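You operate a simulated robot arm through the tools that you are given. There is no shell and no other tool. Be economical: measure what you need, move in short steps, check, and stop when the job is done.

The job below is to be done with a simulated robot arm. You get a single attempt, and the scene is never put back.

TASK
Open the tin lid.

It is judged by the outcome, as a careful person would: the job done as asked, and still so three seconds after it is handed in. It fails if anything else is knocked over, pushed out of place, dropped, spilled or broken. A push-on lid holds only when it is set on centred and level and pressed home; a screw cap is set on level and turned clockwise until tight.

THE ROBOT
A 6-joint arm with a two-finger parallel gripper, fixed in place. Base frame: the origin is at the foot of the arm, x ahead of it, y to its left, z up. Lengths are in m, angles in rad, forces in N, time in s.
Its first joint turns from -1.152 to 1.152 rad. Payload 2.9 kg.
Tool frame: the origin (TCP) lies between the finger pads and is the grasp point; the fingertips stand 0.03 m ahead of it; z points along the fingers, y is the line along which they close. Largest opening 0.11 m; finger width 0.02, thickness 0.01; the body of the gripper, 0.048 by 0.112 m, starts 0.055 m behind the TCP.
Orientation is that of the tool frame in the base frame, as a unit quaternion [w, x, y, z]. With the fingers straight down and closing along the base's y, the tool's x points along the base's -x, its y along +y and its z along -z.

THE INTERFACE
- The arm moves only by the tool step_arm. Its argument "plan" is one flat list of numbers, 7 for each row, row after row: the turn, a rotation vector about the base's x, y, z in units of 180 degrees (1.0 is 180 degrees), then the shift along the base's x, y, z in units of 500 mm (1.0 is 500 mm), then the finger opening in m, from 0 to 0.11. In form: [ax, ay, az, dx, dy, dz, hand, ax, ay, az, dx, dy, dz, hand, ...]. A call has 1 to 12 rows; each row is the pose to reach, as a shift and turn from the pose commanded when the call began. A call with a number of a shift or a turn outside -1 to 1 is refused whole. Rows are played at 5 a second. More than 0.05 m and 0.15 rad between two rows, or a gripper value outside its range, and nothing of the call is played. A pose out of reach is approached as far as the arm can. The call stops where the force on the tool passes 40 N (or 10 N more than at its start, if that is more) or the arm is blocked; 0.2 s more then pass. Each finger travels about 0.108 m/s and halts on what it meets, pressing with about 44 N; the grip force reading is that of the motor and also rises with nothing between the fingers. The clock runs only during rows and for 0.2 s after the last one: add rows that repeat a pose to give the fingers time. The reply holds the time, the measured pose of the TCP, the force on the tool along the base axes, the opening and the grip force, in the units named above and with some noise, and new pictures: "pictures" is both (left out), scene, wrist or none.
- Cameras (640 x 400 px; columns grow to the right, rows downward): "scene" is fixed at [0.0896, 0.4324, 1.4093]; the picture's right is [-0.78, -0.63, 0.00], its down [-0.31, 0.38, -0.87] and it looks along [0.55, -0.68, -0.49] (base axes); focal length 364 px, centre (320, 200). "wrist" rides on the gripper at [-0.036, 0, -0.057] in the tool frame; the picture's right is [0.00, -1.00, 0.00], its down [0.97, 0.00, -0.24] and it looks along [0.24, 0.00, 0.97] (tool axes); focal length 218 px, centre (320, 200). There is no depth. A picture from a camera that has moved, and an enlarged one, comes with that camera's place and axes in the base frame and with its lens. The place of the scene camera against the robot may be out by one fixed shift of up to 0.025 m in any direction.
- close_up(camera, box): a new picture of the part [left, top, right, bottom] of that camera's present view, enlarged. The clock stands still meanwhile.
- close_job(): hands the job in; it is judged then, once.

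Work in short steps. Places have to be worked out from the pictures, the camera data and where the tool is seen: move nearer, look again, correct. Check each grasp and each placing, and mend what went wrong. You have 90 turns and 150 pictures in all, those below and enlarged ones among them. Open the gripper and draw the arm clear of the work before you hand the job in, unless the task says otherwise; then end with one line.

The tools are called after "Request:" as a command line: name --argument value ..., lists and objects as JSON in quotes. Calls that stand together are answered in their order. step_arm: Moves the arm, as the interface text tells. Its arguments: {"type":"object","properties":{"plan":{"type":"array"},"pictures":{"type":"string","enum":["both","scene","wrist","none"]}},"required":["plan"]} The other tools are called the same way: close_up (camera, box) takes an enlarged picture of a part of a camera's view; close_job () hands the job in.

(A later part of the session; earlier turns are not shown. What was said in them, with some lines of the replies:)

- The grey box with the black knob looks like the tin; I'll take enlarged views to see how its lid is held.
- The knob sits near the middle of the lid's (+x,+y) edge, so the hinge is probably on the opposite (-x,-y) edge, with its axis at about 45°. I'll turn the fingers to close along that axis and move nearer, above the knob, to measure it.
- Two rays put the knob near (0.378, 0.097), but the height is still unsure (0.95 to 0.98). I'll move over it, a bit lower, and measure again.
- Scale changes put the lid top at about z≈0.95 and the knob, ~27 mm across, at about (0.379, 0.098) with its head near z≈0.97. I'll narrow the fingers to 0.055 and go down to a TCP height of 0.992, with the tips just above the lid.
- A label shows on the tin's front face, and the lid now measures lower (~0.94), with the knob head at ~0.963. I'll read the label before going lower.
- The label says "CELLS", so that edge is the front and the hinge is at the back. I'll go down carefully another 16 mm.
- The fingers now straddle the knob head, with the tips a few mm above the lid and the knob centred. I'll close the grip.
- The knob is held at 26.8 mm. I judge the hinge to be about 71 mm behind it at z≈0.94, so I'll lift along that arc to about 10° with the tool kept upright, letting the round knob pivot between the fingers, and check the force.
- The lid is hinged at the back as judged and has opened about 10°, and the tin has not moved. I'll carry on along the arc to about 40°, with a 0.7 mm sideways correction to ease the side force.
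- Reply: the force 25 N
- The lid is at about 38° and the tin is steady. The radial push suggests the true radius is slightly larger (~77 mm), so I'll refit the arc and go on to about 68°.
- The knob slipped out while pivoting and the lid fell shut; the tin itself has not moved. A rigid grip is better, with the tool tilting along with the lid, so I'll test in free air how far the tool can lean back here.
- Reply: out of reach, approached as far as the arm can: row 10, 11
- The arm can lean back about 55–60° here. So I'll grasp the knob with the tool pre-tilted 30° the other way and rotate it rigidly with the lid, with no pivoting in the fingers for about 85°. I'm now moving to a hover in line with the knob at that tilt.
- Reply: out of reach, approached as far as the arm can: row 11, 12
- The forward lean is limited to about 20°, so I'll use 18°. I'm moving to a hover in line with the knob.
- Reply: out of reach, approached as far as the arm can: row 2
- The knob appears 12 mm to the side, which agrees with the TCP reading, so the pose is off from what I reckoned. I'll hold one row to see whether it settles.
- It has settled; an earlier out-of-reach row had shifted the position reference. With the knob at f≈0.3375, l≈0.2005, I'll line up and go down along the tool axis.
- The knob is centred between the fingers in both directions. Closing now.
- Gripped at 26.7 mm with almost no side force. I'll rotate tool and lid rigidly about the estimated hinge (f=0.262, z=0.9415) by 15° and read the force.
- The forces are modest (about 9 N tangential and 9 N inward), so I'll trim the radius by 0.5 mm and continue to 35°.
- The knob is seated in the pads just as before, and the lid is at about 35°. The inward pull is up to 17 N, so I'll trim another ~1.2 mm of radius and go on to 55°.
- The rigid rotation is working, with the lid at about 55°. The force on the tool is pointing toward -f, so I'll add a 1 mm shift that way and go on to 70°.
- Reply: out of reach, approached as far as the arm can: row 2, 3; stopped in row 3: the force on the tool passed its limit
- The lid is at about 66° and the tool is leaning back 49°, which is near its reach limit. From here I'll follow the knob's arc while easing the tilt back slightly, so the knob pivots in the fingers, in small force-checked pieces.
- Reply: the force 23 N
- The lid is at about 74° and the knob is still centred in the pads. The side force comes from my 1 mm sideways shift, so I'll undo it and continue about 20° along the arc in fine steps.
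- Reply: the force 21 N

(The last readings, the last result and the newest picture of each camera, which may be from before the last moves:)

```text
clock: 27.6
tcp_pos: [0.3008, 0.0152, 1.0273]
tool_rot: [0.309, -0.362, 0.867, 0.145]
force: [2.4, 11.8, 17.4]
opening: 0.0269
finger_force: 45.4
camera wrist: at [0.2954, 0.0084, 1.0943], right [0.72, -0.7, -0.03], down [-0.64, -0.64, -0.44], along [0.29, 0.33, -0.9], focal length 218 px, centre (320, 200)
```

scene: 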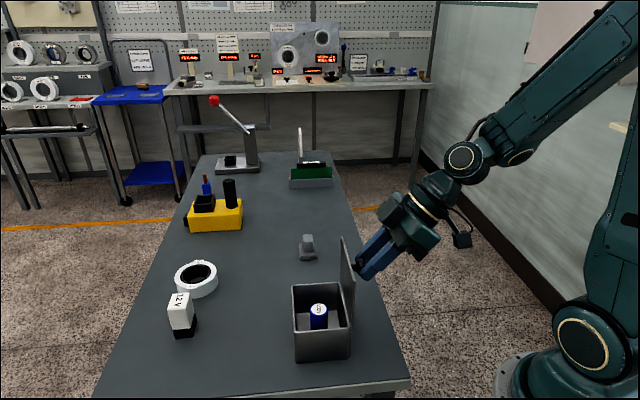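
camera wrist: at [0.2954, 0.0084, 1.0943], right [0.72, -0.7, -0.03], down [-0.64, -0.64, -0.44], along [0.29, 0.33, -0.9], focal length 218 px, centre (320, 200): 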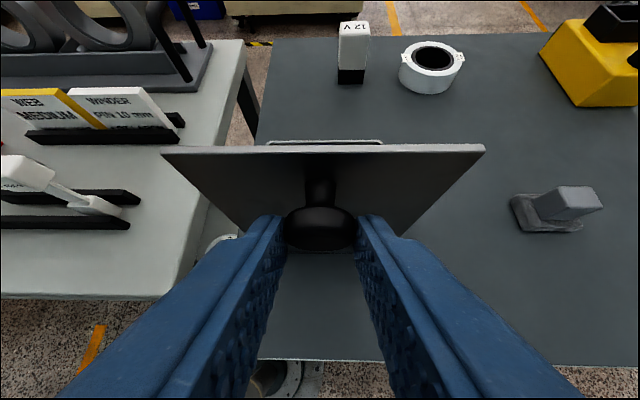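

The lid is now at about 94°, just past vertical. I'll raise about 1 mm to ease the outward push and continue carefully another 10°, watching for a hinge stop.

Request:
step_arm --plan '[-0.0033, 0.0033, 0, -0.0043, -0.0043, -0.0005, 0.01, -0.0066, 0.0066, 0, -0.0086, -0.0086, -0.0024, 0.01, -0.0098, 0.0098, 0, -0.0127, -0.0127, -0.005, 0.01, -0.0131, 0.0131, 0, -0.0168, -0.0168, -0.0078, 0.01, -0.0131, 0.0131, 0, -0.0168, -0.0168, -0.0078, 0.01]'

Request:
close_up --camera "scene" --box '[270, 220, 410, 370]'

```text
clock: 28.8
tcp_pos: [0.291, 0.0074, 1.0239]
tool_rot: [0.282, -0.364, 0.877, 0.134]
force: [8.3, 8.3, 13.1]
opening: 0.0267
finger_force: 45.6
camera wrist: at [0.2893, 0.0024, 1.0899], right [0.72, -0.7, -0.03], down [-0.65, -0.65, -0.38], along [0.25, 0.29, -0.92], focal length 218 px, centre (320, 200)
```

scene: 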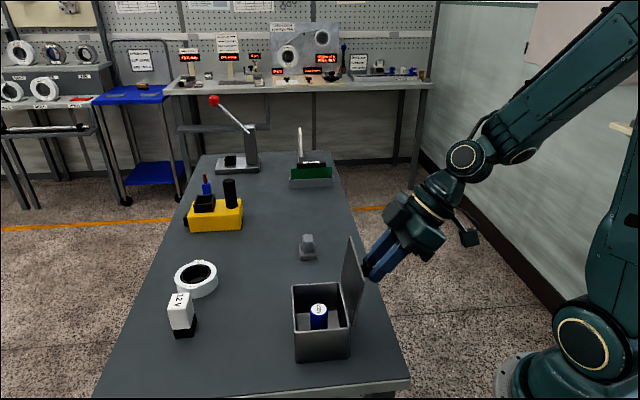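
wrist: 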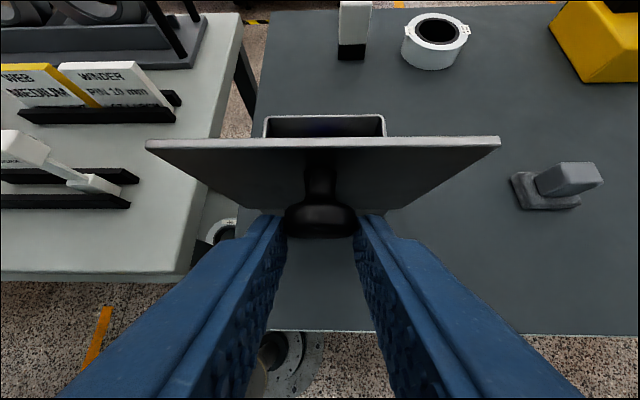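

```text
2.67 times, centred on (340, 295) of scene
camera zoom: at [0.0897, 0.4325, 1.4092], right [-0.78, -0.63, 0.0], down [-0.31, 0.38, -0.87], along [0.55, -0.68, -0.49], focal length 971 px, centre (267, -53)
```

zoom: 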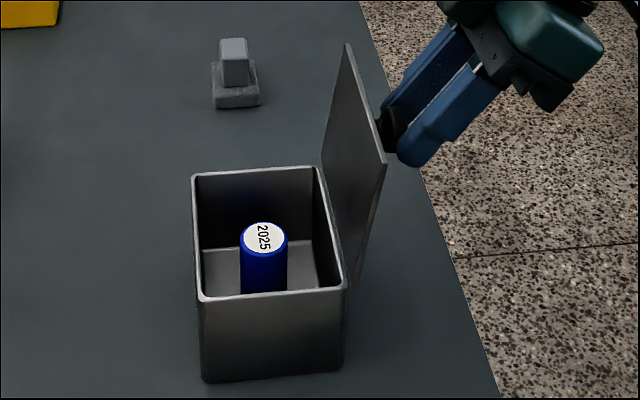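

The lid is at about 104°, well past vertical, and the tin is in place. I'll lower it another 10° or so toward its stop, so it won't drop hard when released.

Request:
step_arm --plan '[-0.005, 0.005, 0, -0.0037, -0.0037, -0.002, 0.01, -0.0098, 0.0098, 0, -0.0075, -0.0075, -0.0048, 0.01, -0.0147, 0.0147, 0, -0.0111, -0.0111, -0.0084, 0.01, -0.0196, 0.0196, 0, -0.0147, -0.0147, -0.0122, 0.01, -0.0196, 0.0196, 0, -0.0147, -0.0147, -0.0122, 0.01]'

```text
clock: 30.0
tcp_pos: [0.2814, -0.0023, 1.0151]
tool_rot: [0.239, -0.368, 0.891, 0.117]
force: [0.5, -0.8, -1.1]
opening: 0.0103
finger_force: 0.1
camera wrist: at [0.2854, -0.002, 1.0825], right [0.71, -0.7, -0.03], down [-0.68, -0.67, -0.29], along [0.18, 0.23, -0.96], focal length 218 px, centre (320, 200)
```

scene: 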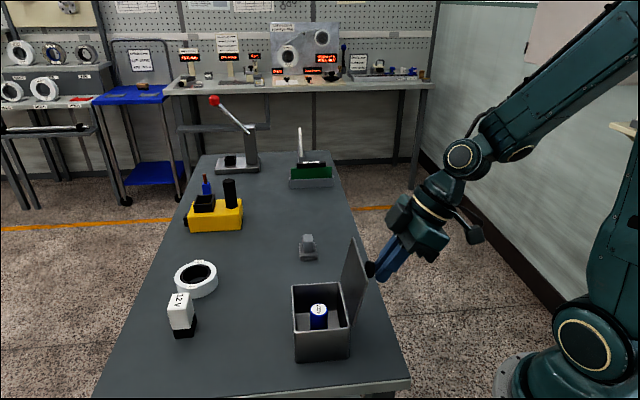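
wrist: 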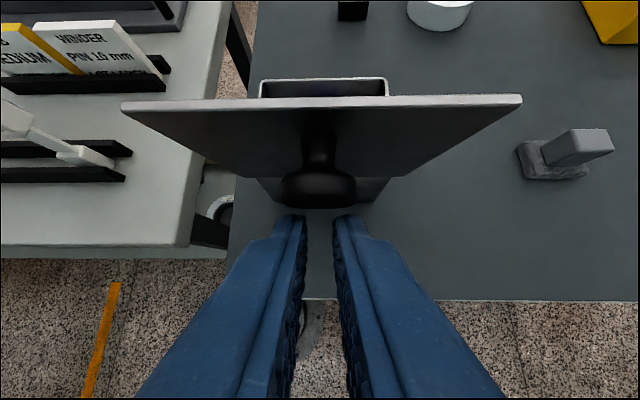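

The knob slipped free and the lid is resting open against its stop, past vertical. I'll draw the arm back and up, away from the lid, with the fingers opening once clear.

Request:
step_arm --plan '[0, 0, 0, -0.014, -0.014, 0.02, 0.01, 0, 0, 0, -0.028, -0.028, 0.07, 0.01, 0, 0, 0, -0.028, -0.028, 0.13, 0.03, 0, 0, 0, -0.028, -0.028, 0.2, 0.06, 0, 0, 0, -0.028, -0.028, 0.26, 0.09, 0, 0, 0, -0.028, -0.028, 0.26, 0.1, 0, 0, 0, -0.028, -0.028, 0.26, 0.1, 0, 0, 0, -0.028, -0.028, 0.26, 0.1]'

Request:
close_up --camera "scene" --box '[270, 220, 410, 370]'

```text
clock: 31.8
tcp_pos: [0.2687, -0.0163, 1.1461]
tool_rot: [0.242, -0.368, 0.89, 0.116]
force: [0.0, 0.6, 0.1]
opening: 0.1
finger_force: 0.0
camera wrist: at [0.2719, -0.0153, 1.2139], right [0.71, -0.7, -0.03], down [-0.68, -0.67, -0.3], along [0.19, 0.23, -0.95], focal length 218 px, centre (320, 200)
```

scene: 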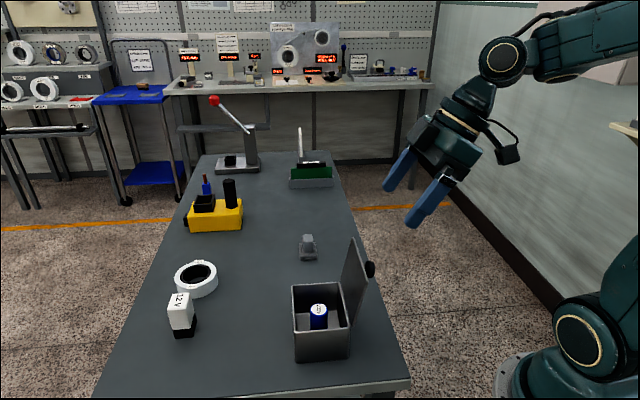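
wrist: 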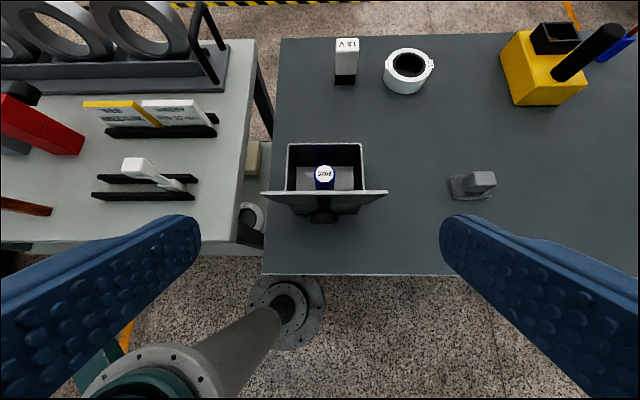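

```text
2.67 times, centred on (340, 295) of scene
camera zoom: at [0.0896, 0.4324, 1.4093], right [-0.78, -0.63, 0.0], down [-0.31, 0.38, -0.87], along [0.55, -0.68, -0.49], focal length 971 px, centre (267, -53)
```

zoom: 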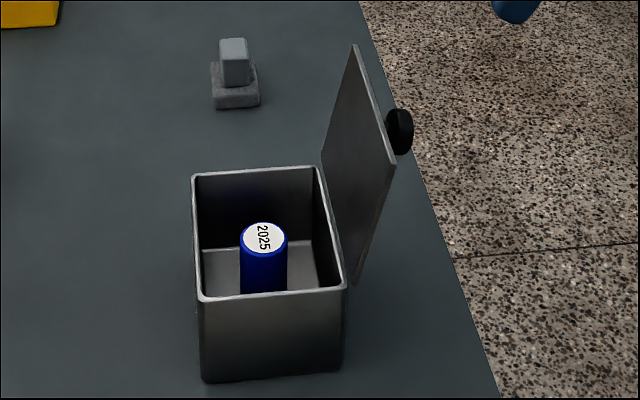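

The lid stays open past vertical, the tin and the cell inside it are undisturbed, and the arm is clear with the gripper open. I'm handing the job in.

Request:
close_job

```text
The job is handed in.
```

The tin lid is open, resting on its hinge at about 105°. The first try slipped off the knob and the lid fell shut, and the second try opened it. The last pictures show nothing else moved.
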